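You operate a simulated robot arm through the tools that you are given. There is no shell and no other tool.

Carry out the task below with a simulated robot arm. There is one attempt and no reset: what you move stays moved.

TASK
Dry the wet blue plate with the blue napkin and lay the blue place.
Fine: the plate, once dry, on the plate mark, blue glass on the drink mark, blue spoon along the spoon mark with its bowl away from the diner; the napkin goes back where it lay. A wet plate marks the bare wood. China and glass break when dropped, knocked or squeezed. Drop and topple nothing. Set down upright: water glass.

The check looks at the end state, three seconds after you hand in, the way a careful person would. Anything else that was tipped, shoved, dropped, spilled or broken makes it a failure. Flat cloth is picked up by pressing the open fingertips on it (5 to 10 N) and closing them slowly along it; thin cloth reads only 2 to 8 mm in the jaws.

THE ROBOT
A 7-joint arm with a two-finger parallel gripper, fixed in place. Base frame: the origin is at the foot of the arm, x ahead of it, y to its left, z up; the work surface is at about z = 750. Lengths are in mm, angles in rad, forces in N, time in s.
Its first joint turns from -2.601 to 2.601 rad. Payload 3.43 kg.
The TCP is the grasp point between the finger pads, 30 mm short of the fingertips. In the tool frame z runs along the fingers and y along their closing line. The gripper opens to 94 mm. The fingers are 28 mm wide and 10 mm thick; the gripper's body (50 by 96 mm) begins 55 mm behind the TCP.
Orientation is that of the tool frame in the base frame, as a unit quaternion [w, x, y, z]. With the fingers straight down and closing along the base's y, the tool's x points along the base's -x, its y along +y and its z along -z.

THE INTERFACE
- The arm moves only by the tool play_rows. Its argument "moves" is a list that holds one entry, the list of rows, each a list of 7 numbers: the turn, a rotation vector about the tool's x, y, z in rad, then the shift along the tool's x, y, z in cm, then the gripper command, from -1 (shut) to 1 (fully open), values between in proportion. In form: [[[wx, wy, wz, x, y, z, gripper], ...]]. A call has 1 to 20 rows; each row is the pose to reach, as a shift and turn from the pose commanded when the call began, along the tool's axes at that moment. Rows are played at 5 a second. More than 50 mm and 0.15 rad between two rows, or a gripper value outside its range, and nothing of the call is played. Where a pose cannot be reached the arm comes as near as it can. A force on the tool above 40 N (or 10 N above the force at the start of the call, whichever is more), or a blocked arm, ends the call early, and 0.2 s more pass. Each finger travels about 45 mm/s and halts on what it meets, pressing with about 34 N; the grip force reading is that of the motor and also rises with nothing between the fingers. The clock runs only during rows and for 0.2 s after the last one: add rows that repeat a pose to give the fingers time. The reply holds the time, the measured pose of the TCP, the force on the tool along the base axes, the opening and the grip force, in the units named above and with some noise, with the torque about the TCP (base axes, N m) and any sound that the robot's microphone picked up.
- Cameras (640 x 400 px; columns grow to the right, rows downward): "scene" is fixed at [51.1, 646.4, 1338.6]; the picture's right is [0.18, -0.98, 0.00], its down [-0.65, -0.12, -0.75] and it looks along [0.74, 0.14, -0.66] (base axes); focal length 214 px, centre (320, 200). "wrist" rides on the gripper at [76, 14, -103] in the tool frame; the picture's right is [-0.18, 0.98, 0.00], its down [-0.75, -0.14, -0.64] and it looks along [-0.63, -0.12, 0.77] (tool axes); focal length 243 px, centre (320, 200). There is no depth. A picture from a camera that has moved, and an enlarged one, comes with that camera's place and axes in the base frame and with its lens.
- capture(camera): a new picture of that camera. The clock stands still meanwhile.
- inspect(camera, box): a new picture of the part [left, top, right, bottom] of that camera's present view, enlarged. The clock stands still meanwhile.
- close_job(): hands the job in; it is judged then, once.

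Nothing tells you positions but the pictures and the camera data. Unless the task says otherwise, let go and move clear before handing in.

The tools are called after ">>>" by a JSON object that holds its "name" and its "arguments". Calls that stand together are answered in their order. play_rows: Moves the arm, as the interface text tells. Its arguments: {"type":"object","properties":{"moves":{"type":"array"}},"required":["moves"]} The other tools are called the same way: capture (camera) takes a picture; inspect (camera, box) takes an enlarged picture of a part of a camera's view; close_job () hands the job in.

At the start:

```text
time_s: 0.0
position: [512.7, 844.4, 1077.4]
tool_rot: [0.0, 0.0, 1.0, 0.0]
force: [0.7, -0.2, -0.5]
wrist_torque: [0.0, 0.0, 0.0]
gripper_width: 93.9
grip_force: 0.0
```

scene: 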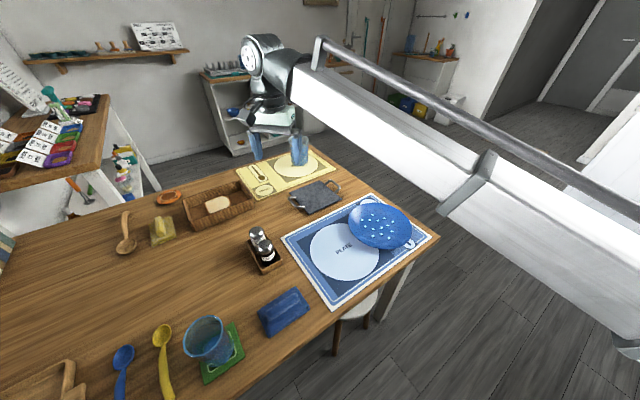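
wrist: 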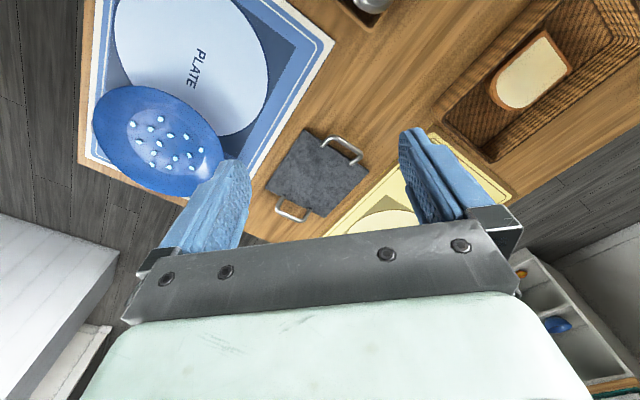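

The table holds a wet blue plate lying partly on the blue mat, a folded blue napkin, a blue glass on a green coaster, and blue and yellow spoons. I'll look closer at each before I move.

>>> {"name": "inspect", "arguments": {"camera": "scene", "box": [270, 170, 450, 310]}}

>>> {"name": "inspect", "arguments": {"camera": "scene", "box": [80, 270, 320, 400]}}

>>> {"name": "inspect", "arguments": {"camera": "scene", "box": [100, 130, 360, 280]}}

>>> {"name": "inspect", "arguments": {"camera": "wrist", "box": [60, 0, 380, 220]}}

```text
2.86 times, centred on (360, 240) of scene
camera zoom: at [51.1, 646.4, 1338.6], right [0.18, -0.98, 0.0], down [-0.65, -0.12, -0.75], along [0.74, 0.14, -0.66], focal length 613 px, centre (206, 86)
```

zoom: 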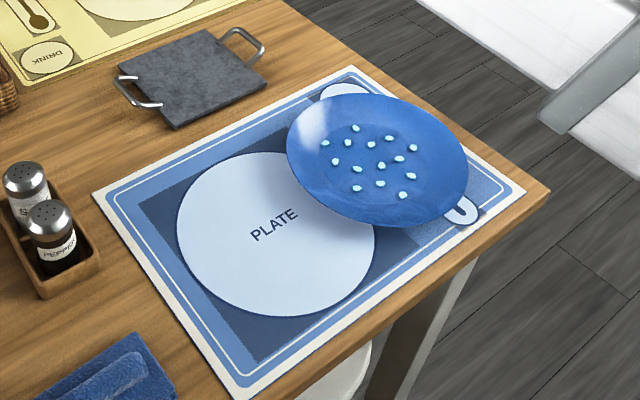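

```text
2.67 times, centred on (200, 335) of scene
camera zoom: at [51.1, 646.4, 1338.6], right [0.18, -0.98, 0.0], down [-0.65, -0.12, -0.75], along [0.74, 0.14, -0.66], focal length 572 px, centre (640, -160)
```

zoom: 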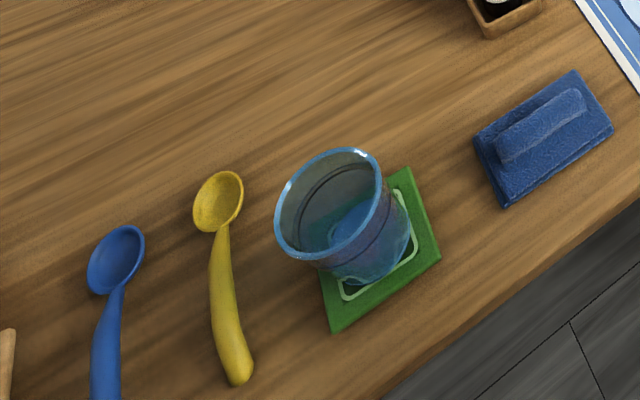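

```text
2.46 times, centred on (230, 205) of scene
camera zoom: at [51.1, 646.4, 1338.6], right [0.18, -0.98, 0.0], down [-0.65, -0.12, -0.75], along [0.74, 0.14, -0.66], focal length 528 px, centre (542, 188)
```

zoom: 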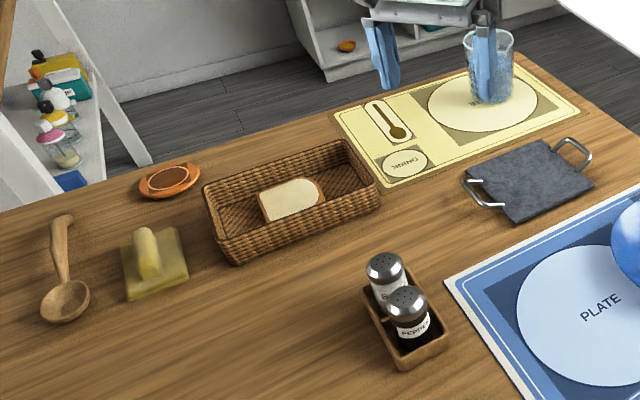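

```text
1.82 times, centred on (220, 110) of wrist
camera zoom: at [435.9, 858.5, 1179.2], right [0.18, 0.98, 0.0], down [0.75, -0.14, 0.64], along [0.63, -0.12, -0.77], focal length 441 px, centre (502, 364)
```

zoom: 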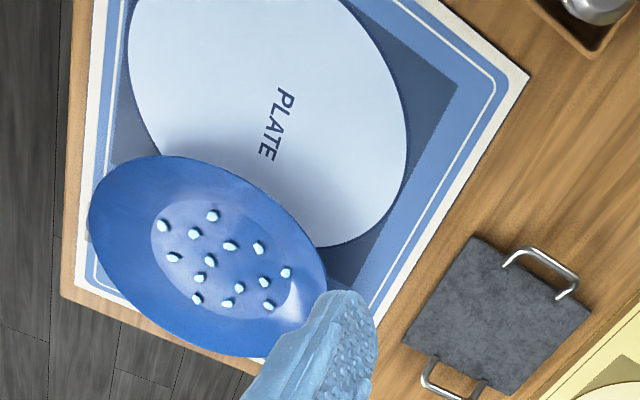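

The plate lies on the mat, with its centre near (590, 529). The plate mark is near (473, 642), the napkin's ridge near (260, 780), the glass near (150, 900) and the blue spoon near (60, 1070). I'll move above the napkin at a safe height to see it properly.

>>> {"name": "play_rows", "arguments": {"moves": [[[0, 0, 0.112, 3.64, -0.91, 1.5, 1], [0, 0, 0.224, 7.28, -1.82, 3.0, 1], [0, 0, 0.336, 10.92, -2.73, 4.5, 1], [0, 0, 0.449, 14.57, -3.65, 6.0, 1], [0, 0, 0.561, 18.2, -4.56, 7.5, 1], [0, 0, 0.673, 21.84, -5.47, 9.0, 1], [0, 0, 0.785, 25.5, -6.4, 10.5, 1], [0, 0, 0.785, 25.5, -6.4, 10.5, 1]]]}}

>>> {"name": "capture", "arguments": {"camera": "wrist"}}

>>> {"name": "capture", "arguments": {"camera": "scene"}}

```text
time_s: 1.8
position: [255.1, 779.0, 972.6]
tool_rot: [0.0, 0.384, 0.924, 0.0]
force: [0.5, -0.5, -0.2]
wrist_torque: [0.01, 0.0, -0.03]
gripper_width: 93.9
grip_force: 0.2
```

```text
taken
camera wrist: at [211.2, 842.4, 1074.3], right [0.83, 0.56, 0.0], down [0.43, -0.63, 0.64], along [0.36, -0.53, -0.77], focal length 243 px, centre (320, 200)
```

wrist: 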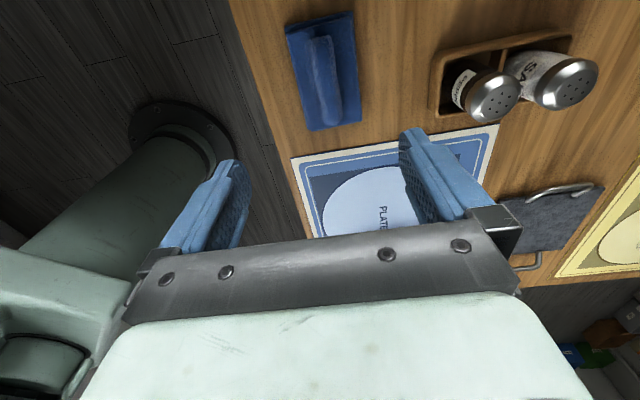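

```text
taken
```

scene: 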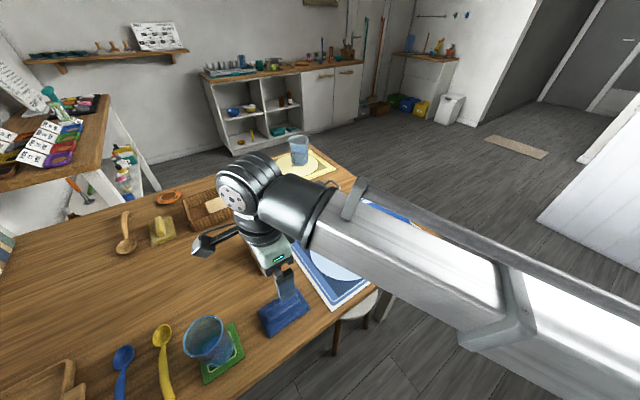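

The gripper is now above the napkin, and its closing line crosses the ridge. I'll look closer at the napkin, and at the two glasses to tell which is blue.

>>> {"name": "inspect", "arguments": {"camera": "wrist", "box": [260, 0, 420, 140]}}

>>> {"name": "inspect", "arguments": {"camera": "scene", "box": [230, 120, 350, 200]}}

>>> {"name": "inspect", "arguments": {"camera": "scene", "box": [100, 300, 320, 400]}}

```text
2.86 times, centred on (340, 70) of wrist
camera zoom: at [211.2, 842.4, 1074.3], right [0.83, 0.56, 0.0], down [0.43, -0.63, 0.64], along [0.36, -0.53, -0.77], focal length 693 px, centre (263, 571)
```

zoom: 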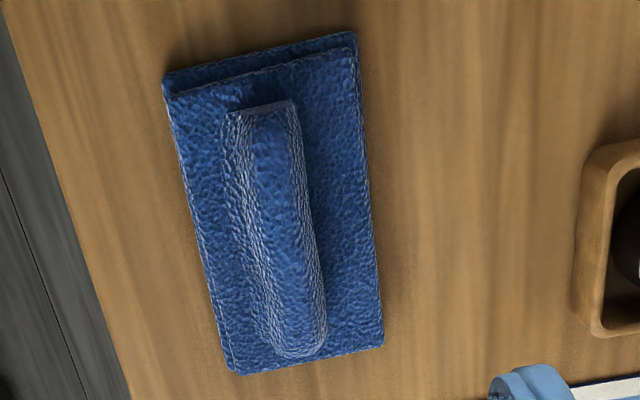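

```text
5.00 times, centred on (290, 160) of scene
camera zoom: at [51.1, 646.4, 1338.6], right [0.18, -0.98, 0.0], down [-0.65, -0.12, -0.75], along [0.74, 0.14, -0.66], focal length 1072 px, centre (470, 400)
```

zoom: 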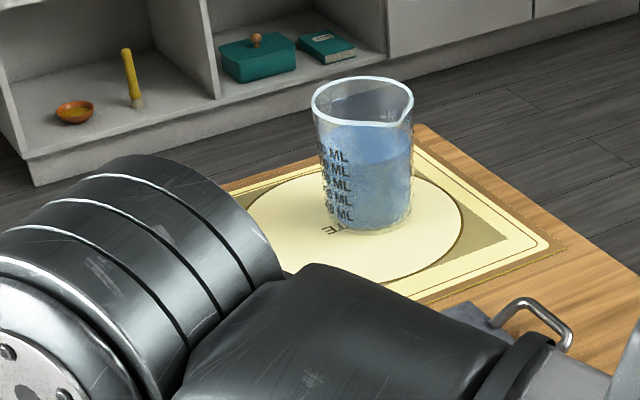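

```text
2.91 times, centred on (210, 350) of scene
camera zoom: at [51.1, 646.4, 1338.6], right [0.18, -0.98, 0.0], down [-0.65, -0.12, -0.75], along [0.74, 0.14, -0.66], focal length 624 px, centre (640, -236)
```

zoom: 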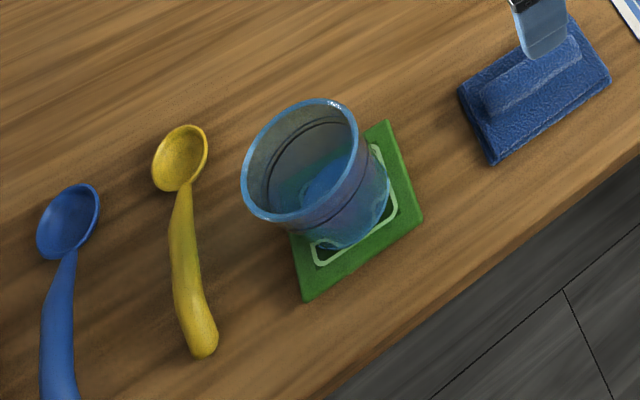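

Blue glass confirmed: it is the tumbler on the green coaster. The one on the yellow place is a measuring beaker of water, which I'll avoid. The napkin ridge is centred near (259, 782), so I'll descend partway and check centring.

>>> {"name": "play_rows", "arguments": {"moves": [[[0, 0, 0, 0, 0.2, 4, 1], [0, 0, 0, 0, 0.4, 8, 1], [0, 0, 0, 0, 0.5, 12, 1], [0, 0, 0, 0, 0.5, 14.5, 1], [0, 0, 0, 0, 0.5, 14.5, 1]]]}}

>>> {"name": "capture", "arguments": {"camera": "wrist"}}

>>> {"name": "inspect", "arguments": {"camera": "scene", "box": [210, 240, 350, 350]}}

```text
time_s: 3.0
position: [262.0, 783.8, 827.0]
tool_rot: [0.0, 0.383, 0.924, 0.0]
force: [-0.2, -0.4, 0.5]
wrist_torque: [-0.01, -0.01, -0.02]
gripper_width: 93.8
grip_force: 0.2
```

```text
taken
camera wrist: at [218.1, 847.5, 929.2], right [0.82, 0.57, 0.0], down [0.43, -0.63, 0.64], along [0.36, -0.53, -0.77], focal length 243 px, centre (320, 200)
```

wrist: 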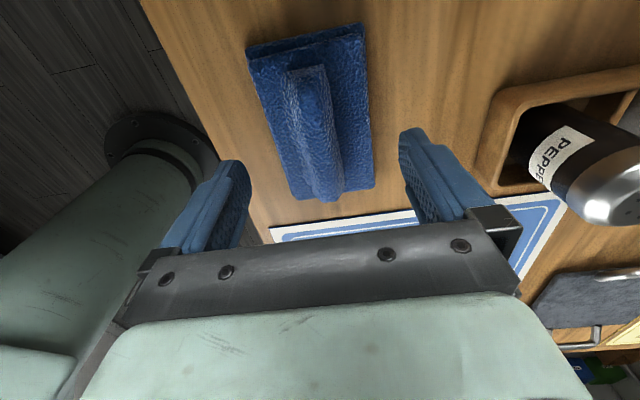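

```text
3.64 times, centred on (280, 295) of scene
camera zoom: at [51.1, 646.4, 1338.6], right [0.18, -0.98, 0.0], down [-0.65, -0.12, -0.75], along [0.74, 0.14, -0.66], focal length 780 px, centre (466, -146)
```

zoom: 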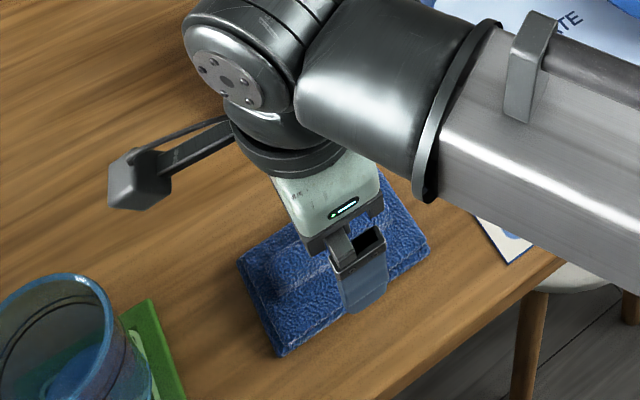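

The ridge centre sits about 5 mm to tool −y and 8 mm to tool +x of the TCP. I'll correct for that, descend so the tips straddle the ridge, and check the force.

>>> {"name": "play_rows", "arguments": {"moves": [[[0, 0, 0, 0.4, -0.3, 0.5, 1], [0, 0, 0, 0.8, -0.55, 1.5, 1], [0, 0, 0, 0.8, -0.55, 2.5, 1], [0, 0, 0, 0.8, -0.55, 2.9, 1], [0, 0, 0, 0.8, -0.55, 2.9, 1]]]}}

>>> {"name": "capture", "arguments": {"camera": "wrist"}}

>>> {"name": "inspect", "arguments": {"camera": "scene", "box": [210, 240, 350, 350]}}

```text
time_s: 4.2
position: [251.1, 785.5, 798.8]
tool_rot: [0.001, 0.382, 0.924, 0.0]
force: [0.1, -0.1, -0.5]
wrist_torque: [0.0, 0.02, 0.0]
gripper_width: 94.1
grip_force: 0.1
```

```text
taken
camera wrist: at [207.2, 849.2, 900.5], right [0.82, 0.57, 0.0], down [0.43, -0.63, 0.64], along [0.36, -0.53, -0.77], focal length 243 px, centre (320, 200)
```

wrist: 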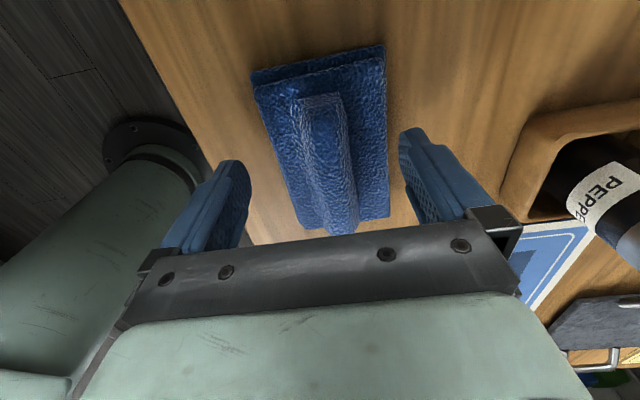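

```text
3.64 times, centred on (280, 295) of scene
camera zoom: at [51.1, 646.4, 1338.6], right [0.18, -0.98, 0.0], down [-0.65, -0.12, -0.75], along [0.74, 0.14, -0.66], focal length 780 px, centre (466, -146)
```

zoom: 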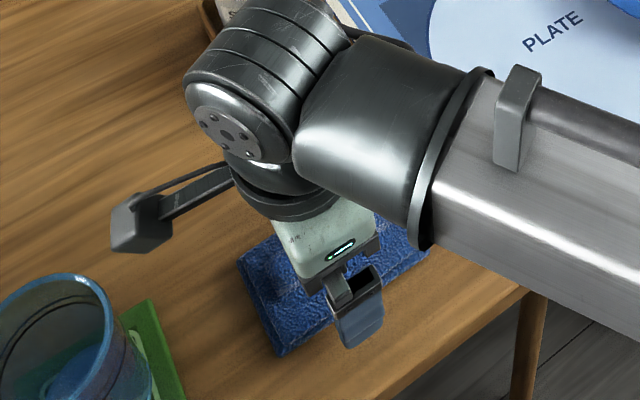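

The tips aren't touching anything yet. I'll zoom in on the ridge between the fingers for accurate centring.

>>> {"name": "inspect", "arguments": {"camera": "wrist", "box": [220, 30, 440, 250]}}

```text
1.82 times, centred on (330, 140) of wrist
camera zoom: at [207.2, 849.2, 900.5], right [0.82, 0.57, 0.0], down [0.43, -0.63, 0.64], along [0.36, -0.53, -0.77], focal length 441 px, centre (302, 309)
```

zoom: 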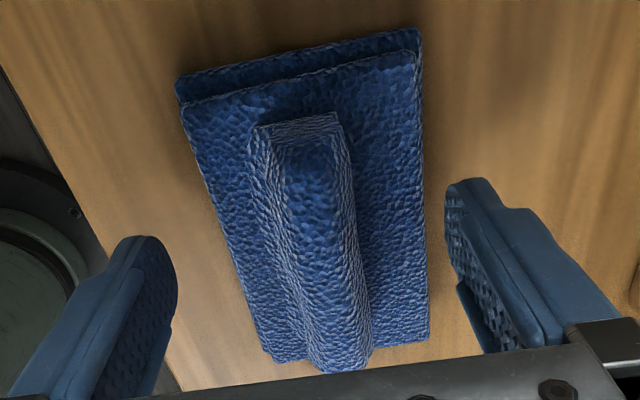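

The gripper is centred on the ridge. I'll part-close to about 50 mm so the tips land on the napkin rather than straddle it, then lower gently until I feel contact.

>>> {"name": "play_rows", "arguments": {"moves": [[[0, 0, 0, 0, 0.1, 0, 0.5], [0, 0, 0, 0, 0.1, 0, 0.1], [0, 0, 0, 0, 0.1, 0, 0.1], [0, 0, 0, 0, 0.1, 0, 0.1], [0, 0, 0, 0, 0.1, 0.3, 0.1], [0, 0, 0, 0, 0.1, 0.5, 0.1], [0, 0, 0, 0, 0.1, 0.5, 0.1]]]}}

```text
time_s: 5.8
position: [251.6, 786.6, 795.0]
tool_rot: [0.0, 0.383, 0.924, 0.0]
force: [0.5, 0.7, 18.6]
wrist_torque: [-0.06, -0.02, 0.0]
gripper_width: 51.9
grip_force: 0.0
```

The tips touch the napkin at TCP z≈795, with 18 N. I'll back off about 1 mm and close slowly on the ridge.

>>> {"name": "play_rows", "arguments": {"moves": [[[0, 0, 0, 0, 0, -0.08, 0.1], [0, 0, 0, 0, 0, -0.08, 0.0], [0, 0, 0, 0, 0, -0.08, -0.1], [0, 0, 0, 0, 0, -0.08, -0.2], [0, 0, 0, 0, 0, -0.08, -0.3], [0, 0, 0, 0, 0, -0.08, -0.4], [0, 0, 0, 0, 0, -0.08, -0.5], [0, 0, 0, 0, 0, -0.08, -0.6], [0, 0, 0, 0, 0, -0.08, -0.7], [0, 0, 0, 0, 0, -0.08, -0.8], [0, 0, 0, 0, 0, -0.08, -0.8]]]}}

```text
time_s: 8.2
position: [251.9, 787.1, 794.7]
tool_rot: [0.0, 0.382, 0.924, 0.002]
force: [6.0, 5.0, 30.9]
wrist_torque: [-0.23, 0.23, -0.01]
gripper_width: 32.3
grip_force: 19.2
```

The fingers met the ridge at about 32 mm. I'll firm the grip and relieve the downward pressure.

>>> {"name": "play_rows", "arguments": {"moves": [[[0, 0, 0, 0, 0, -0.1, -0.9], [0, 0, 0, 0, 0, -0.15, -1], [0, 0, 0, 0, 0, -0.15, -1], [0, 0, 0, 0, 0, -0.15, -1]]]}}

>>> {"name": "inspect", "arguments": {"camera": "wrist", "box": [220, 30, 440, 250]}}

```text
time_s: 9.2
position: [250.3, 787.1, 794.8]
tool_rot: [0.0, 0.383, 0.924, 0.0]
force: [1.5, 1.5, 5.3]
wrist_torque: [0.03, 0.0, -0.04]
gripper_width: 23.0
grip_force: 34.3
```

```text
1.82 times, centred on (330, 140) of wrist
camera zoom: at [206.9, 849.8, 896.6], right [0.82, 0.57, 0.0], down [0.43, -0.63, 0.64], along [0.36, -0.53, -0.77], focal length 441 px, centre (302, 309)
```

zoom: 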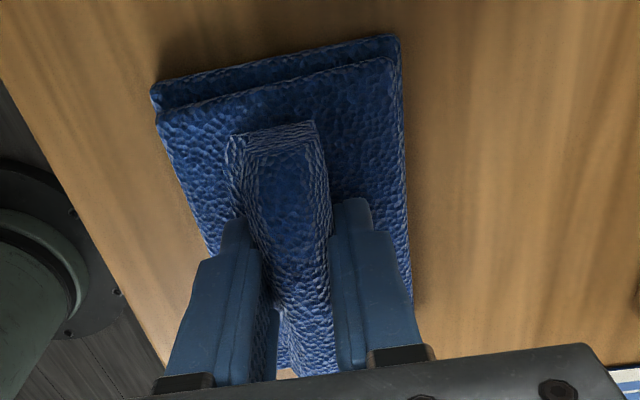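

The napkin is held at 23 mm of ridge. It slid about 5 mm toward tool −y during the grip, and I'll correct for that when I put it back. Now I'll lift it a little to check the hold.

>>> {"name": "play_rows", "arguments": {"moves": [[[0, 0, 0, 0, 0, -1, -1], [0, 0, 0, 0, 0, -2, -1], [0, 0, 0, 0, 0, -4, -1], [0, 0, 0, 0, 0, -7, -1], [0, 0, 0, 0, 0, -11, -1], [0, 0, 0, 0, 0, -11, -1]]]}}

>>> {"name": "capture", "arguments": {"camera": "wrist"}}

>>> {"name": "capture", "arguments": {"camera": "scene"}}

```text
time_s: 10.6
position: [253.5, 787.6, 905.6]
tool_rot: [0.0, 0.383, 0.924, 0.001]
force: [-0.1, 1.0, -0.1]
wrist_torque: [-0.01, 0.02, -0.01]
gripper_width: 0.1
grip_force: 33.3
```

```text
taken
camera wrist: at [208.5, 851.1, 1008.2], right [0.82, 0.57, 0.0], down [0.43, -0.63, 0.64], along [0.36, -0.53, -0.77], focal length 243 px, centre (320, 200)
```

wrist: 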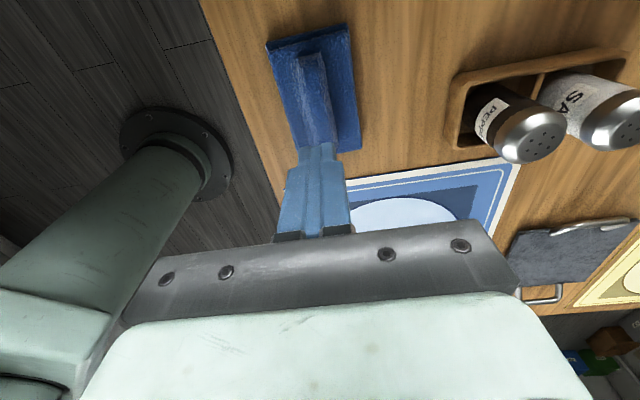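

```text
taken
```

scene: 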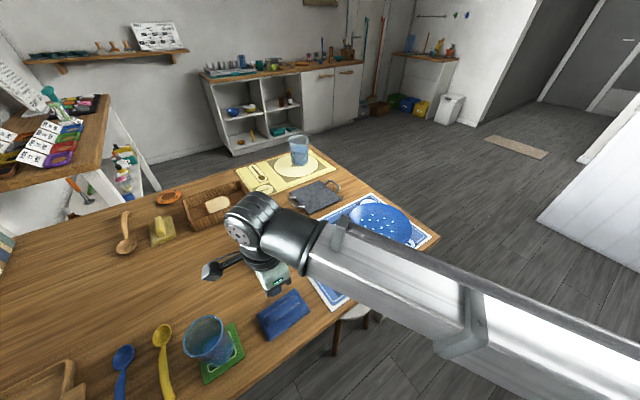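

The napkin slipped out on lifting and stayed on the table. I'll look at how it lies now.

>>> {"name": "inspect", "arguments": {"camera": "wrist", "box": [240, 0, 400, 170]}}

>>> {"name": "inspect", "arguments": {"camera": "scene", "box": [80, 270, 320, 400]}}

```text
2.35 times, centred on (320, 85) of wrist
camera zoom: at [208.5, 851.1, 1008.2], right [0.82, 0.57, 0.0], down [0.43, -0.63, 0.64], along [0.36, -0.53, -0.77], focal length 571 px, centre (320, 471)
```

zoom: 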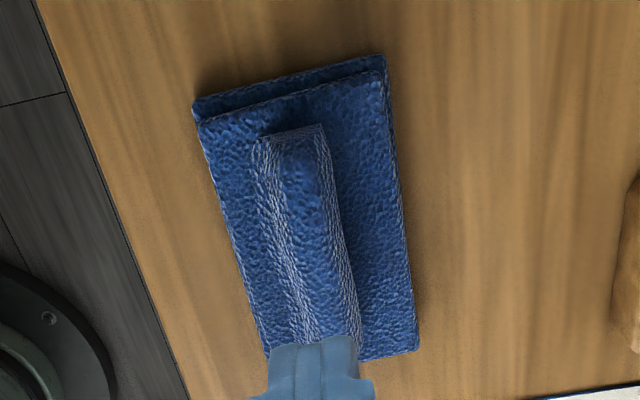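

```text
2.67 times, centred on (200, 335) of scene
camera zoom: at [51.1, 646.4, 1338.6], right [0.18, -0.98, 0.0], down [-0.65, -0.12, -0.75], along [0.74, 0.14, -0.66], focal length 572 px, centre (640, -160)
```

zoom: 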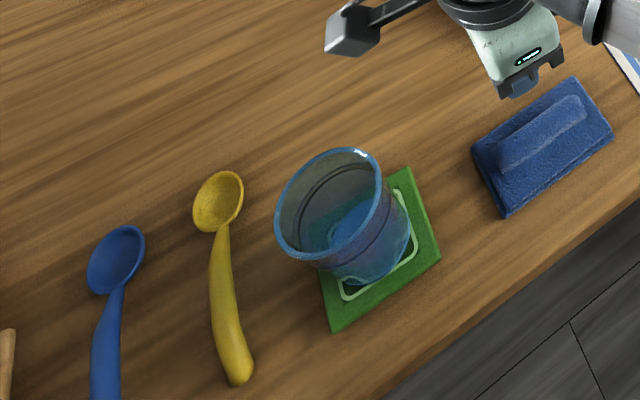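

The ridge is intact and the napkin moved only a few mm. This time I'll descend with the opening tight around the ridge, press firmly and lift slowly. First I'll re-centre.

>>> {"name": "play_rows", "arguments": {"moves": [[[0, 0, 0, 0.25, -0.15, 0, 0.3], [0, 0, 0, 0.5, -0.3, 0, 0.3], [0, 0, 0, 0.5, -0.3, 3, 0.3], [0, 0, 0, 0.5, -0.3, 6, 0.3], [0, 0, 0, 0.5, -0.3, 9, 0.3], [0, 0, 0, 0.5, -0.3, 9.8, 0.3], [0, 0, 0, 0.5, -0.3, 9.8, 0.3]]]}}

>>> {"name": "inspect", "arguments": {"camera": "wrist", "box": [220, 30, 440, 250]}}

>>> {"name": "inspect", "arguments": {"camera": "scene", "box": [240, 270, 320, 350]}}

```text
time_s: 12.2
position: [245.8, 788.4, 806.0]
tool_rot: [0.001, 0.382, 0.924, 0.0]
force: [-0.7, -0.4, -0.4]
wrist_torque: [0.02, 0.01, 0.03]
gripper_width: 61.0
grip_force: 0.2
```

```text
1.82 times, centred on (330, 140) of wrist
camera zoom: at [202.4, 851.4, 908.9], right [0.82, 0.57, 0.0], down [0.43, -0.63, 0.64], along [0.36, -0.53, -0.77], focal length 441 px, centre (302, 309)
```

zoom: 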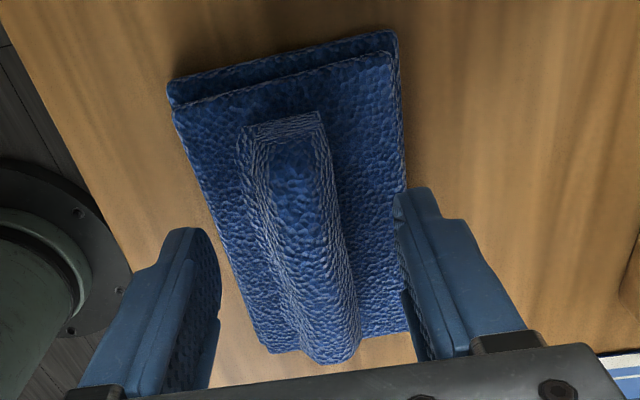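

```text
5.00 times, centred on (280, 310) of scene
camera zoom: at [51.1, 646.4, 1338.6], right [0.18, -0.98, 0.0], down [-0.65, -0.12, -0.75], along [0.74, 0.14, -0.66], focal length 1072 px, centre (520, -350)
```

zoom: 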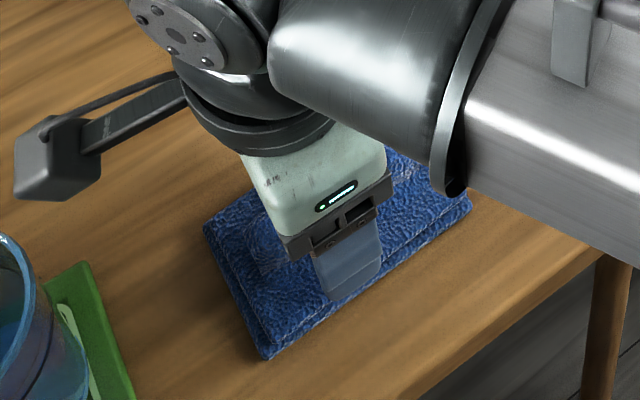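

The gripper is centred. I'll narrow to about 42 mm, lower until the tips press the slab, then close slowly.

>>> {"name": "play_rows", "arguments": {"moves": [[[0, 0, 0, 0, 0, 0, -0.1], [0, 0, 0, 0, 0, 0, -0.1], [0, 0, 0, 0, 0, 0.5, -0.1], [0, 0, 0, 0, 0, 0.9, -0.1], [0, 0, 0, 0, 0, 1.1, -0.1], [0, 0, 0, 0, 0, 1.1, -0.1]]]}}

```text
time_s: 13.6
position: [246.5, 787.3, 797.5]
tool_rot: [0.001, 0.383, 0.924, 0.0]
force: [0.4, -0.7, -1.1]
wrist_torque: [0.02, -0.05, -0.03]
gripper_width: 42.4
grip_force: 0.1
```

>>> {"name": "play_rows", "arguments": {"moves": [[[0, 0, 0, 0, 0, 0.15, -0.1], [0, 0, 0, 0, 0, 0.3, -0.1], [0, 0, 0, 0, 0, 0.3, -0.1]]]}}

```text
time_s: 14.4
position: [246.3, 787.9, 793.8]
tool_rot: [0.0, 0.383, 0.924, 0.0]
force: [0.6, 3.2, 17.0]
wrist_torque: [0.0, -0.03, -0.02]
gripper_width: 42.5
grip_force: 0.0
```

>>> {"name": "play_rows", "arguments": {"moves": [[[0, 0, 0, 0, 0, -0.05, -0.15], [0, 0, 0, 0, 0, -0.05, -0.2], [0, 0, 0, 0, 0, -0.05, -0.25], [0, 0, 0, 0, 0, -0.05, -0.3], [0, 0, 0, 0, 0, -0.05, -0.35], [0, 0, 0, 0, 0, -0.05, -0.4], [0, 0, 0, 0, 0, -0.05, -0.45], [0, 0, 0, 0, 0, -0.05, -0.5], [0, 0, 0, 0, 0, -0.05, -0.6], [0, 0, 0, 0, 0, -0.05, -0.7], [0, 0, 0, 0, 0, -0.05, -0.8], [0, 0, 0, 0, 0, -0.05, -0.9], [0, 0, 0, 0, 0, -0.05, -1], [0, 0, 0, 0, 0, -0.05, -1], [0, 0, 0, 0, 0, -0.05, -1]]]}}

>>> {"name": "inspect", "arguments": {"camera": "wrist", "box": [220, 30, 440, 250]}}

>>> {"name": "inspect", "arguments": {"camera": "scene", "box": [240, 270, 320, 350]}}

```text
time_s: 17.6
position: [245.7, 787.6, 794.7]
tool_rot: [0.0, 0.382, 0.924, 0.0]
force: [3.8, 2.2, 15.1]
wrist_torque: [0.06, -0.06, 0.28]
gripper_width: 22.8
grip_force: 34.6
```

```text
1.82 times, centred on (330, 140) of wrist
camera zoom: at [202.1, 851.0, 896.5], right [0.82, 0.57, 0.0], down [0.43, -0.63, 0.64], along [0.36, -0.53, -0.77], focal length 441 px, centre (302, 309)
```

zoom: 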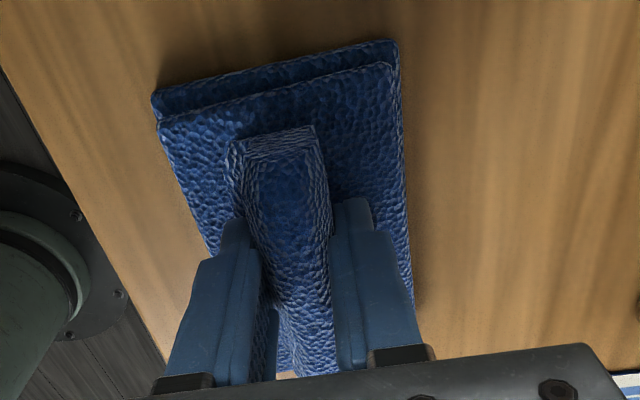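

```text
5.00 times, centred on (280, 310) of scene
camera zoom: at [51.1, 646.4, 1338.6], right [0.18, -0.98, 0.0], down [-0.65, -0.12, -0.75], along [0.74, 0.14, -0.66], focal length 1072 px, centre (520, -350)
```

zoom: 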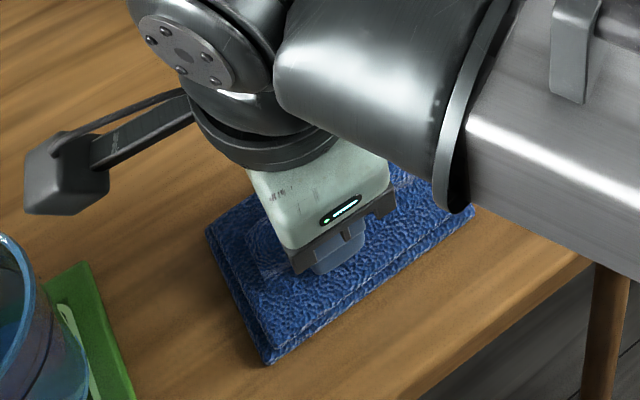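

The width reads 22.8 mm at full grip force with a steady press. I'll lift very slowly and watch the width.

>>> {"name": "play_rows", "arguments": {"moves": [[[0, 0, 0, 0, 0, -0.1, -1], [0, 0, 0, 0, 0, -0.15, -1], [0, 0, 0, 0, 0, -0.2, -1], [0, 0, 0, 0, 0, -0.25, -1], [0, 0, 0, 0, 0, -0.3, -1], [0, 0, 0, 0, 0, -0.35, -1], [0, 0, 0, 0, 0, -0.4, -1]]]}}

```text
time_s: 19.2
position: [245.2, 788.3, 798.2]
tool_rot: [-0.001, 0.382, 0.924, 0.0]
force: [0.3, 0.5, -1.5]
wrist_torque: [-0.02, -0.01, 0.0]
gripper_width: 22.6
grip_force: 33.9
```

>>> {"name": "play_rows", "arguments": {"moves": [[[0, 0, 0, 0, 0, -0.1, -1], [0, 0, 0, 0, 0, -0.2, -1], [0, 0, 0, 0, 0, -0.3, -1], [0, 0, 0, 0, 0, -0.4, -1], [0, 0, 0, 0, 0, -0.5, -1], [0, 0, 0, 0, 0, -0.6, -1], [0, 0, 0, 0, 0, -0.7, -1], [0, 0, 0, 0, 0, -0.8, -1]]]}}

>>> {"name": "inspect", "arguments": {"camera": "wrist", "box": [220, 30, 440, 250]}}

>>> {"name": "inspect", "arguments": {"camera": "scene", "box": [240, 270, 320, 350]}}

```text
time_s: 21.0
position: [246.4, 787.4, 805.2]
tool_rot: [0.001, 0.383, 0.924, 0.001]
force: [-0.2, 0.1, -0.3]
wrist_torque: [-0.03, 0.01, -0.02]
gripper_width: 22.9
grip_force: 34.0
```

```text
1.82 times, centred on (330, 140) of wrist
camera zoom: at [202.2, 851.1, 908.0], right [0.82, 0.57, 0.0], down [0.43, -0.63, 0.64], along [0.36, -0.53, -0.77], focal length 441 px, centre (302, 309)
```

zoom: 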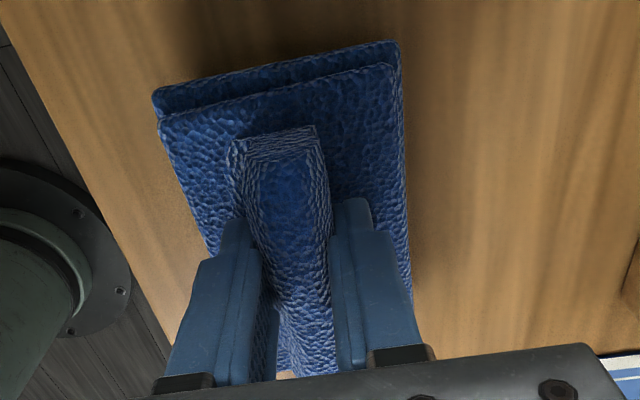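

```text
5.00 times, centred on (280, 310) of scene
camera zoom: at [51.1, 646.4, 1338.6], right [0.18, -0.98, 0.0], down [-0.65, -0.12, -0.75], along [0.74, 0.14, -0.66], focal length 1072 px, centre (520, -350)
```

zoom: 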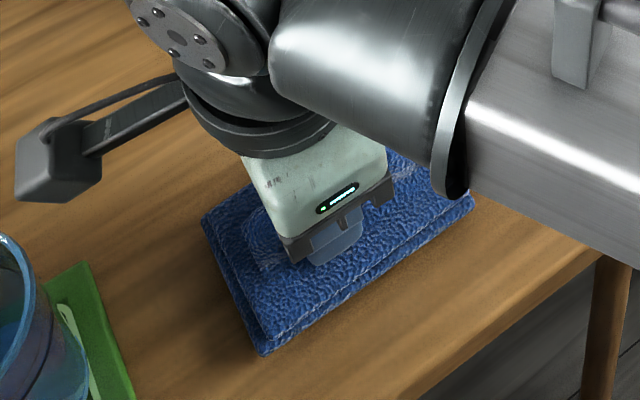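

The napkin now lifts with the gripper and is rigidly held. I'll raise it and carry it toward the plate, stopping short so the wrist camera can locate the plate.

>>> {"name": "play_rows", "arguments": {"moves": [[[0, 0, 0, 0, 0, -2, -1], [0, 0, 0, 0, 0, -4.5, -1], [0, 0, 0, 0, 0, -7, -1], [0, 0, 0, 0, 0, -10, -1], [0, 0, 0, -3, 0.5, -10, -1], [0, 0, 0, -6, 1, -10, -1], [0, 0, 0, -10, 1.5, -10, -1], [0, 0, 0, -14, 2, -10, -1], [0, 0, 0, -18, 2.5, -10, -1], [0, 0, 0, -22, 3, -10, -1], [0, 0, 0, -25, 3.6, -10, -1], [0, 0, 0, -28, 4, -10, -1], [0, 0, 0, -30, 4.3, -10, -1], [0, 0, 0, -30, 4.3, -10, -1]]]}}

>>> {"name": "capture", "arguments": {"camera": "wrist"}}

>>> {"name": "capture", "arguments": {"camera": "scene"}}

```text
time_s: 24.0
position: [489.8, 603.4, 904.5]
tool_rot: [0.001, 0.382, 0.924, 0.0]
force: [0.9, -0.1, -0.2]
wrist_torque: [0.0, -0.02, -0.01]
gripper_width: 22.5
grip_force: 33.6
```

```text
taken
camera wrist: at [446.5, 668.0, 1006.7], right [0.82, 0.57, 0.0], down [0.43, -0.63, 0.64], along [0.36, -0.53, -0.77], focal length 243 px, centre (320, 200)
```

wrist: 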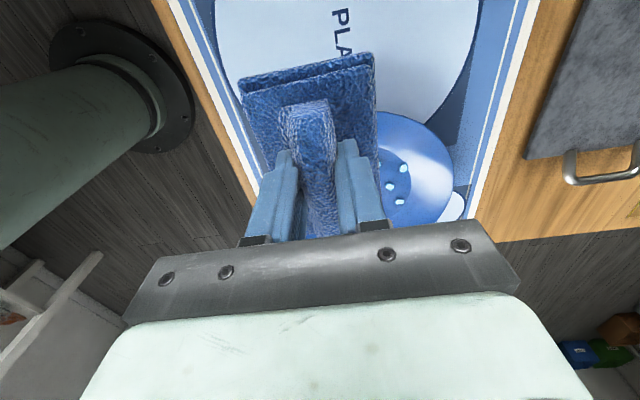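

```text
taken
```

scene: 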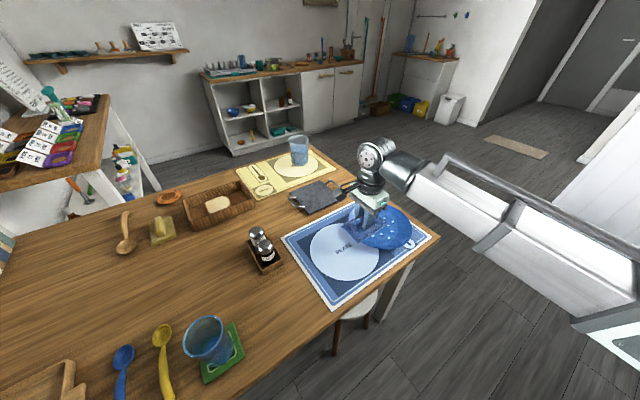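

The plate's well is centred near (600, 538) and the drops spread about 60 mm around it. I'll move over it and lower the napkin in stages until it touches gently.

>>> {"name": "play_rows", "arguments": {"moves": [[[0, 0, 0, -4, 1.1, 0, -1], [0, 0, 0, -8, 2.2, 0, -1], [0, 0, 0, -11.1, 3.1, 0, -1], [0, 0, 0, -11.1, 3.1, 3, -1], [0, 0, 0, -11.1, 3.1, 6, -1], [0, 0, 0, -11.1, 3.1, 8, -1], [0, 0, 0, -11.1, 3.1, 8, -1]]]}}

>>> {"name": "capture", "arguments": {"camera": "wrist"}}

>>> {"name": "inspect", "arguments": {"camera": "scene", "box": [320, 160, 450, 270]}}

```text
time_s: 25.6
position: [589.2, 550.0, 826.0]
tool_rot: [0.0, 0.382, 0.924, 0.0]
force: [-0.3, 0.6, -0.2]
wrist_torque: [0.0, 0.01, 0.03]
gripper_width: 22.8
grip_force: 34.3
```

```text
taken
camera wrist: at [544.9, 613.1, 928.2], right [0.82, 0.57, 0.0], down [0.43, -0.63, 0.64], along [0.36, -0.53, -0.77], focal length 243 px, centre (320, 200)
```

wrist: 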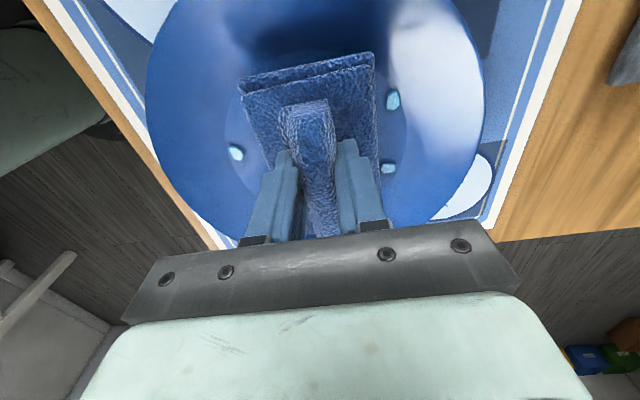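

```text
3.64 times, centred on (385, 215) of scene
camera zoom: at [51.1, 646.4, 1338.6], right [0.18, -0.98, 0.0], down [-0.65, -0.12, -0.75], along [0.74, 0.14, -0.66], focal length 780 px, centre (84, 146)
```

zoom: 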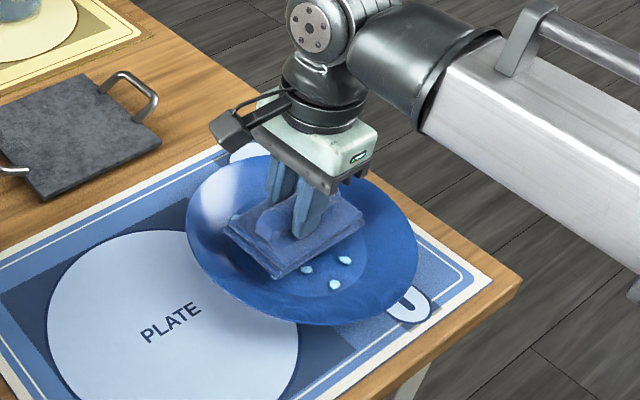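

The napkin is nicely over the well, with drops showing just past its edges. I'll lower it to touch.

>>> {"name": "play_rows", "arguments": {"moves": [[[0, 0, 0, 0, 0, 0.6, -1], [0, 0, 0, 0, 0, 1.2, -1], [0, 0, 0, 0, 0, 1.5, -1], [0, 0, 0, 0, 0, 1.7, -1], [0, 0, 0, 0, 0, 1.7, -1]]]}}

```text
time_s: 26.5
position: [589.1, 548.2, 814.6]
tool_rot: [0.001, 0.383, 0.924, 0.002]
force: [-2.4, -5.2, 18.6]
wrist_torque: [0.43, -0.22, -0.02]
gripper_width: 22.7
grip_force: 34.7
stopped in row 4: the force on the tool passed its limit at 44 N (the readings are from after the stop); the commanded pose is now the measured one
```

It made contact earlier than expected, at z≈814. I'll back off slightly and look.

>>> {"name": "play_rows", "arguments": {"moves": [[[0, 0, 0, 0, 0, -0.3, -1], [0, 0, 0, 0, 0, -0.3, -1]]]}}

>>> {"name": "capture", "arguments": {"camera": "wrist"}}

>>> {"name": "inspect", "arguments": {"camera": "scene", "box": [320, 160, 450, 270]}}

```text
time_s: 27.1
position: [589.8, 549.2, 815.3]
tool_rot: [0.0, 0.382, 0.924, 0.002]
force: [-0.4, -0.2, 0.6]
wrist_torque: [-0.04, -0.01, 0.0]
gripper_width: 22.8
grip_force: 33.5
```

```text
taken
camera wrist: at [544.8, 612.6, 918.2], right [0.82, 0.57, 0.0], down [0.43, -0.63, 0.64], along [0.36, -0.53, -0.77], focal length 243 px, centre (320, 200)
```

wrist: 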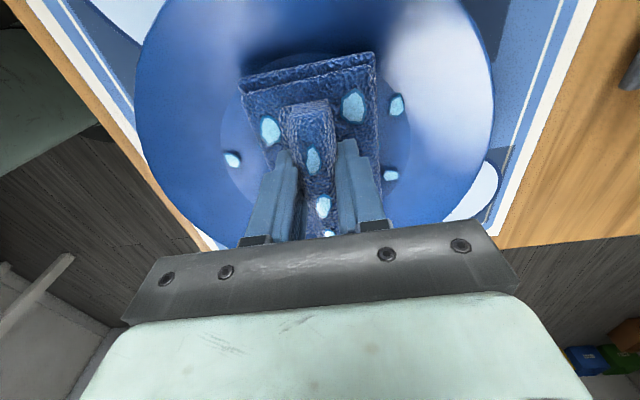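

```text
3.64 times, centred on (385, 215) of scene
camera zoom: at [51.1, 646.4, 1338.6], right [0.18, -0.98, 0.0], down [-0.65, -0.12, -0.75], along [0.74, 0.14, -0.66], focal length 780 px, centre (84, 146)
```

zoom: 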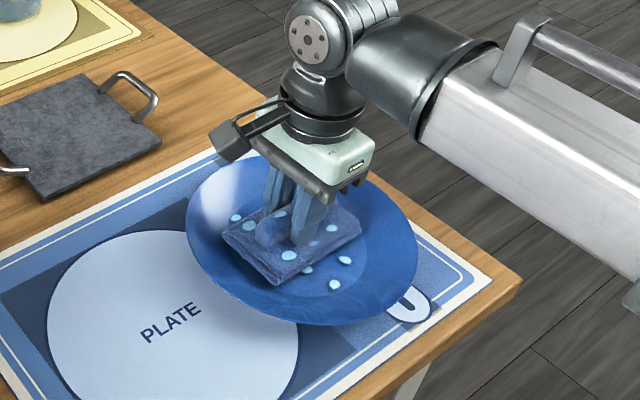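

Some drops now appear on the napkin. I'll zoom in to see whether they've been absorbed or show through.

>>> {"name": "inspect", "arguments": {"camera": "wrist", "box": [200, 30, 440, 250]}}

>>> {"name": "inspect", "arguments": {"camera": "scene", "box": [355, 190, 425, 250]}}

```text
1.82 times, centred on (320, 140) of wrist
camera zoom: at [544.8, 612.6, 918.2], right [0.82, 0.57, 0.0], down [0.43, -0.63, 0.64], along [0.36, -0.53, -0.77], focal length 441 px, centre (320, 309)
```

zoom: 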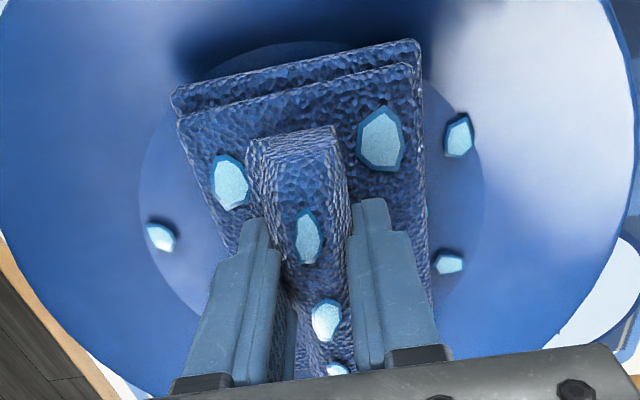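

```text
6.67 times, centred on (390, 220) of scene
camera zoom: at [51.1, 646.4, 1338.6], right [0.18, -0.98, 0.0], down [-0.65, -0.12, -0.75], along [0.74, 0.14, -0.66], focal length 1430 px, centre (-147, 67)
```

zoom: 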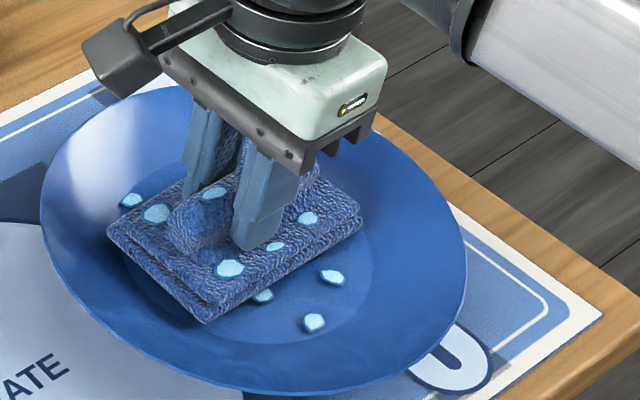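

The blobs seem to sit on top of the napkin, even on the ridge. I'll raise it and see what remains on the plate.

>>> {"name": "play_rows", "arguments": {"moves": [[[0, 0, 0, 0, 0, -1.5, -1], [0, 0, 0, 0, 0, -3, -1], [0, 0, 0, 0, 0, -5, -1], [0, 0, 0, 0, 0, -7, -1], [0, 0, 0, 0, 0, -7, -1]]]}}

>>> {"name": "inspect", "arguments": {"camera": "wrist", "box": [200, 30, 440, 250]}}

>>> {"name": "inspect", "arguments": {"camera": "scene", "box": [330, 170, 430, 260]}}

```text
time_s: 28.3
position: [589.5, 549.5, 885.5]
tool_rot: [0.0, 0.383, 0.924, 0.003]
force: [0.1, -0.2, -0.8]
wrist_torque: [0.01, 0.0, 0.01]
gripper_width: 22.7
grip_force: 33.6
```

```text
1.82 times, centred on (320, 140) of wrist
camera zoom: at [545.5, 612.0, 987.5], right [0.82, 0.57, 0.0], down [0.43, -0.63, 0.64], along [0.36, -0.53, -0.77], focal length 441 px, centre (320, 309)
```

zoom: 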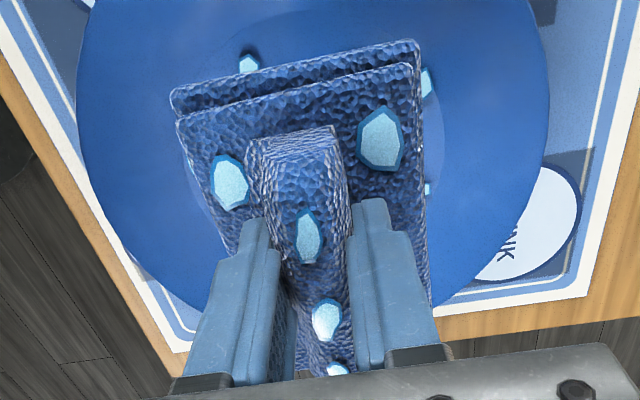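

```text
4.44 times, centred on (380, 215) of scene
camera zoom: at [51.1, 646.4, 1338.6], right [0.18, -0.98, 0.0], down [-0.65, -0.12, -0.75], along [0.74, 0.14, -0.66], focal length 953 px, centre (53, 133)
```

zoom: 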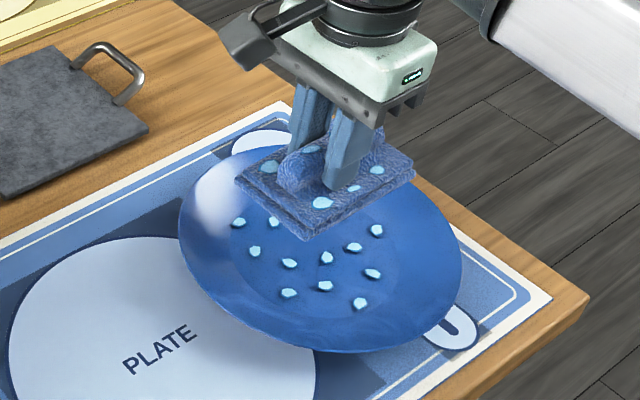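

The napkin shows it is getting damp and the drops are still on the plate, so it needs rubbing. The well floor is at about TCP z 815 with the napkin held. I'll go back down gently and press with a few newtons.

>>> {"name": "play_rows", "arguments": {"moves": [[[0, 0, 0, 0, 0, 2.5, -1], [0, 0, 0, 0, 0, 5, -1], [0, 0, 0, 0, 0, 6.5, -1], [0, 0, 0, 0, 0, 6.9, -1], [0, 0, 0, 0, 0, 7.0, -1], [0, 0, 0, 0, 0, 7.05, -1], [0, 0, 0, 0, 0, 7.05, -1]]]}}

```text
time_s: 29.9
position: [588.2, 549.4, 815.1]
tool_rot: [0.001, 0.383, 0.924, 0.002]
force: [0.5, -1.0, 3.7]
wrist_torque: [0.12, -0.03, -0.02]
gripper_width: 22.9
grip_force: 34.2
```

Light contact, 3.7 N. I'll rub gently back and forth along the closing direction and see the effect.

>>> {"name": "play_rows", "arguments": {"moves": [[[0, 0, 0, 0, 0, 0.03, -1], [0, 0, 0, 0, -0.4, 0.03, -1], [0, 0, 0, 0, -0.8, 0.03, -1], [0, 0, 0, 0, -1.2, 0.03, -1], [0, 0, 0, 0, -0.8, 0.03, -1], [0, 0, 0, 0, -0.4, 0.03, -1], [0, 0, 0, 0, 0, 0.03, -1], [0, 0, 0, 0, 0.4, 0.03, -1], [0, 0, 0, 0, 0.8, 0.03, -1], [0, 0, 0, 0, 1.2, 0.03, -1]]]}}

>>> {"name": "inspect", "arguments": {"camera": "scene", "box": [330, 170, 430, 260]}}

>>> {"name": "inspect", "arguments": {"camera": "wrist", "box": [200, 30, 440, 250]}}

```text
time_s: 32.1
position: [595.4, 556.0, 818.2]
tool_rot: [0.0, 0.382, 0.924, 0.001]
force: [-15.5, -13.3, 31.2]
wrist_torque: [-0.04, -0.37, -0.23]
gripper_width: 22.7
grip_force: 34.1
```

```text
4.44 times, centred on (380, 215) of scene
camera zoom: at [51.1, 646.4, 1338.6], right [0.18, -0.98, 0.0], down [-0.65, -0.12, -0.75], along [0.74, 0.14, -0.66], focal length 953 px, centre (53, 133)
```

zoom: 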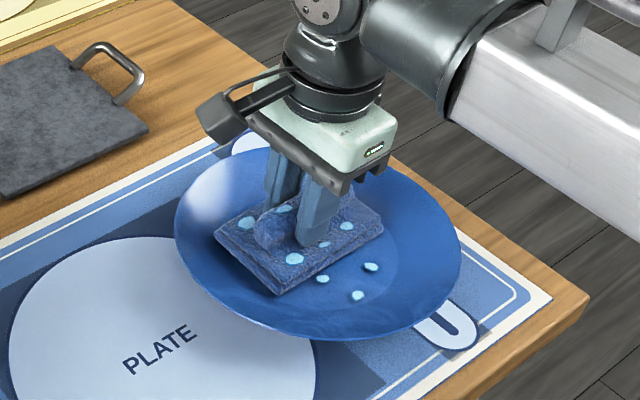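

```text
1.82 times, centred on (320, 140) of wrist
camera zoom: at [551.9, 620.0, 919.1], right [0.82, 0.57, 0.0], down [0.43, -0.63, 0.64], along [0.36, -0.53, -0.77], focal length 441 px, centre (320, 309)
```

zoom: 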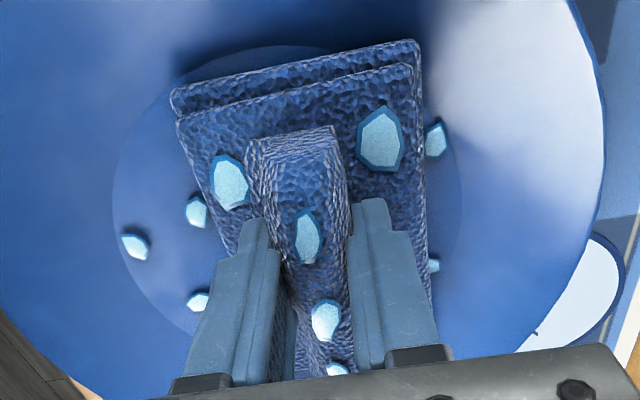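

The napkin nearly fills the well, and sideways strokes ride up the rim and push it. Instead I'll re-centre and wipe by turning the napkin about its centre within the well.

>>> {"name": "play_rows", "arguments": {"moves": [[[0, 0, 0, 0, -0.2, -0.3, -1], [0, 0, 0, 0.1, -0.7, -0.5, -1], [0, 0, 0, 0.3, -1.2, -0.5, -1], [0, 0, 0, 0.3, -1.25, -0.5, -1], [0, 0, 0, 0.3, -1.25, -0.5, -1]]]}}

>>> {"name": "inspect", "arguments": {"camera": "scene", "box": [330, 170, 430, 260]}}

>>> {"name": "inspect", "arguments": {"camera": "wrist", "box": [200, 30, 440, 250]}}

```text
time_s: 33.3
position: [586.3, 551.1, 820.2]
tool_rot: [0.0, 0.383, 0.924, 0.003]
force: [-0.3, 0.8, 0.3]
wrist_torque: [0.01, 0.0, -0.02]
gripper_width: 22.9
grip_force: 34.4
```

```text
4.44 times, centred on (380, 215) of scene
camera zoom: at [51.1, 646.4, 1338.6], right [0.18, -0.98, 0.0], down [-0.65, -0.12, -0.75], along [0.74, 0.14, -0.66], focal length 953 px, centre (53, 133)
```

zoom: 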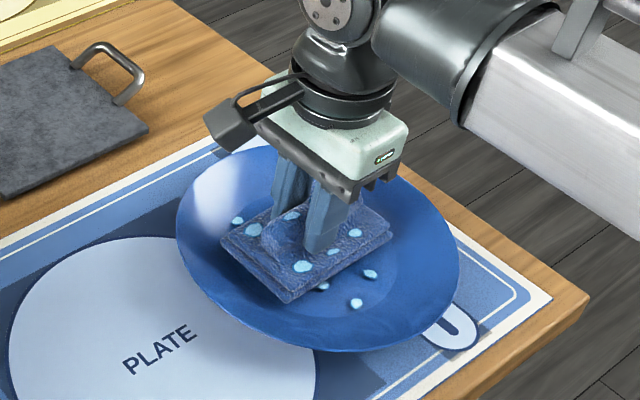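

```text
1.82 times, centred on (320, 140) of wrist
camera zoom: at [542.6, 614.6, 922.0], right [0.82, 0.57, 0.0], down [0.43, -0.63, 0.64], along [0.36, -0.53, -0.77], focal length 441 px, centre (320, 309)
```

zoom: 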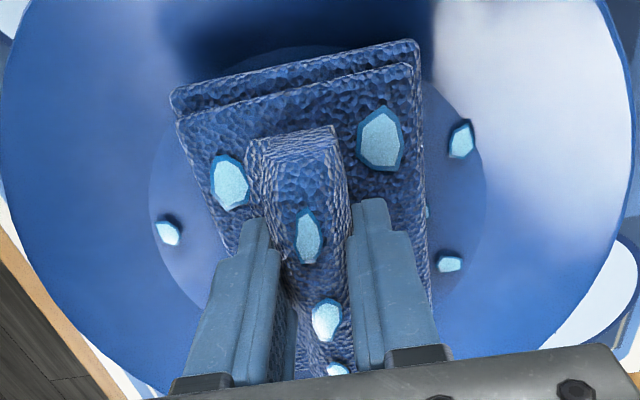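

Unloaded, the plate sits back flat where it was. Now I'll lower to light contact and turn.

>>> {"name": "play_rows", "arguments": {"moves": [[[0, 0, 0, 0.1, -0.2, 0.3, -1], [0, 0, 0, 0.1, -0.2, 0.5, -1], [0, 0, 0, 0.1, -0.2, 0.58, -1], [0, 0, 0, 0.1, -0.2, 0.58, -1]]]}}

```text
time_s: 34.3
position: [584.4, 551.1, 816.1]
tool_rot: [-0.001, 0.383, 0.924, 0.001]
force: [0.8, -4.4, 16.0]
wrist_torque: [0.48, 0.61, 0.06]
gripper_width: 22.7
grip_force: 34.2
```

The torque shows the napkin's +x end is sitting on the rim. I'll raise, shift about 8 mm toward tool −x, and lower again.

>>> {"name": "play_rows", "arguments": {"moves": [[[0, 0, 0, 0, 0, -0.5, -1], [0, 0, 0, -0.4, -0.1, -0.5, -1], [0, 0, 0, -0.8, -0.15, -0.5, -1], [0, 0, 0, -0.8, -0.15, -0.1, -1], [0, 0, 0, -0.8, -0.15, 0.1, -1], [0, 0, 0, -0.8, -0.15, 0.1, -1]]]}}

```text
time_s: 35.7
position: [588.7, 544.6, 814.0]
tool_rot: [0.001, 0.381, 0.924, 0.003]
force: [1.5, 7.8, 26.4]
wrist_torque: [-0.81, -0.82, 0.16]
gripper_width: 22.7
grip_force: 33.8
```

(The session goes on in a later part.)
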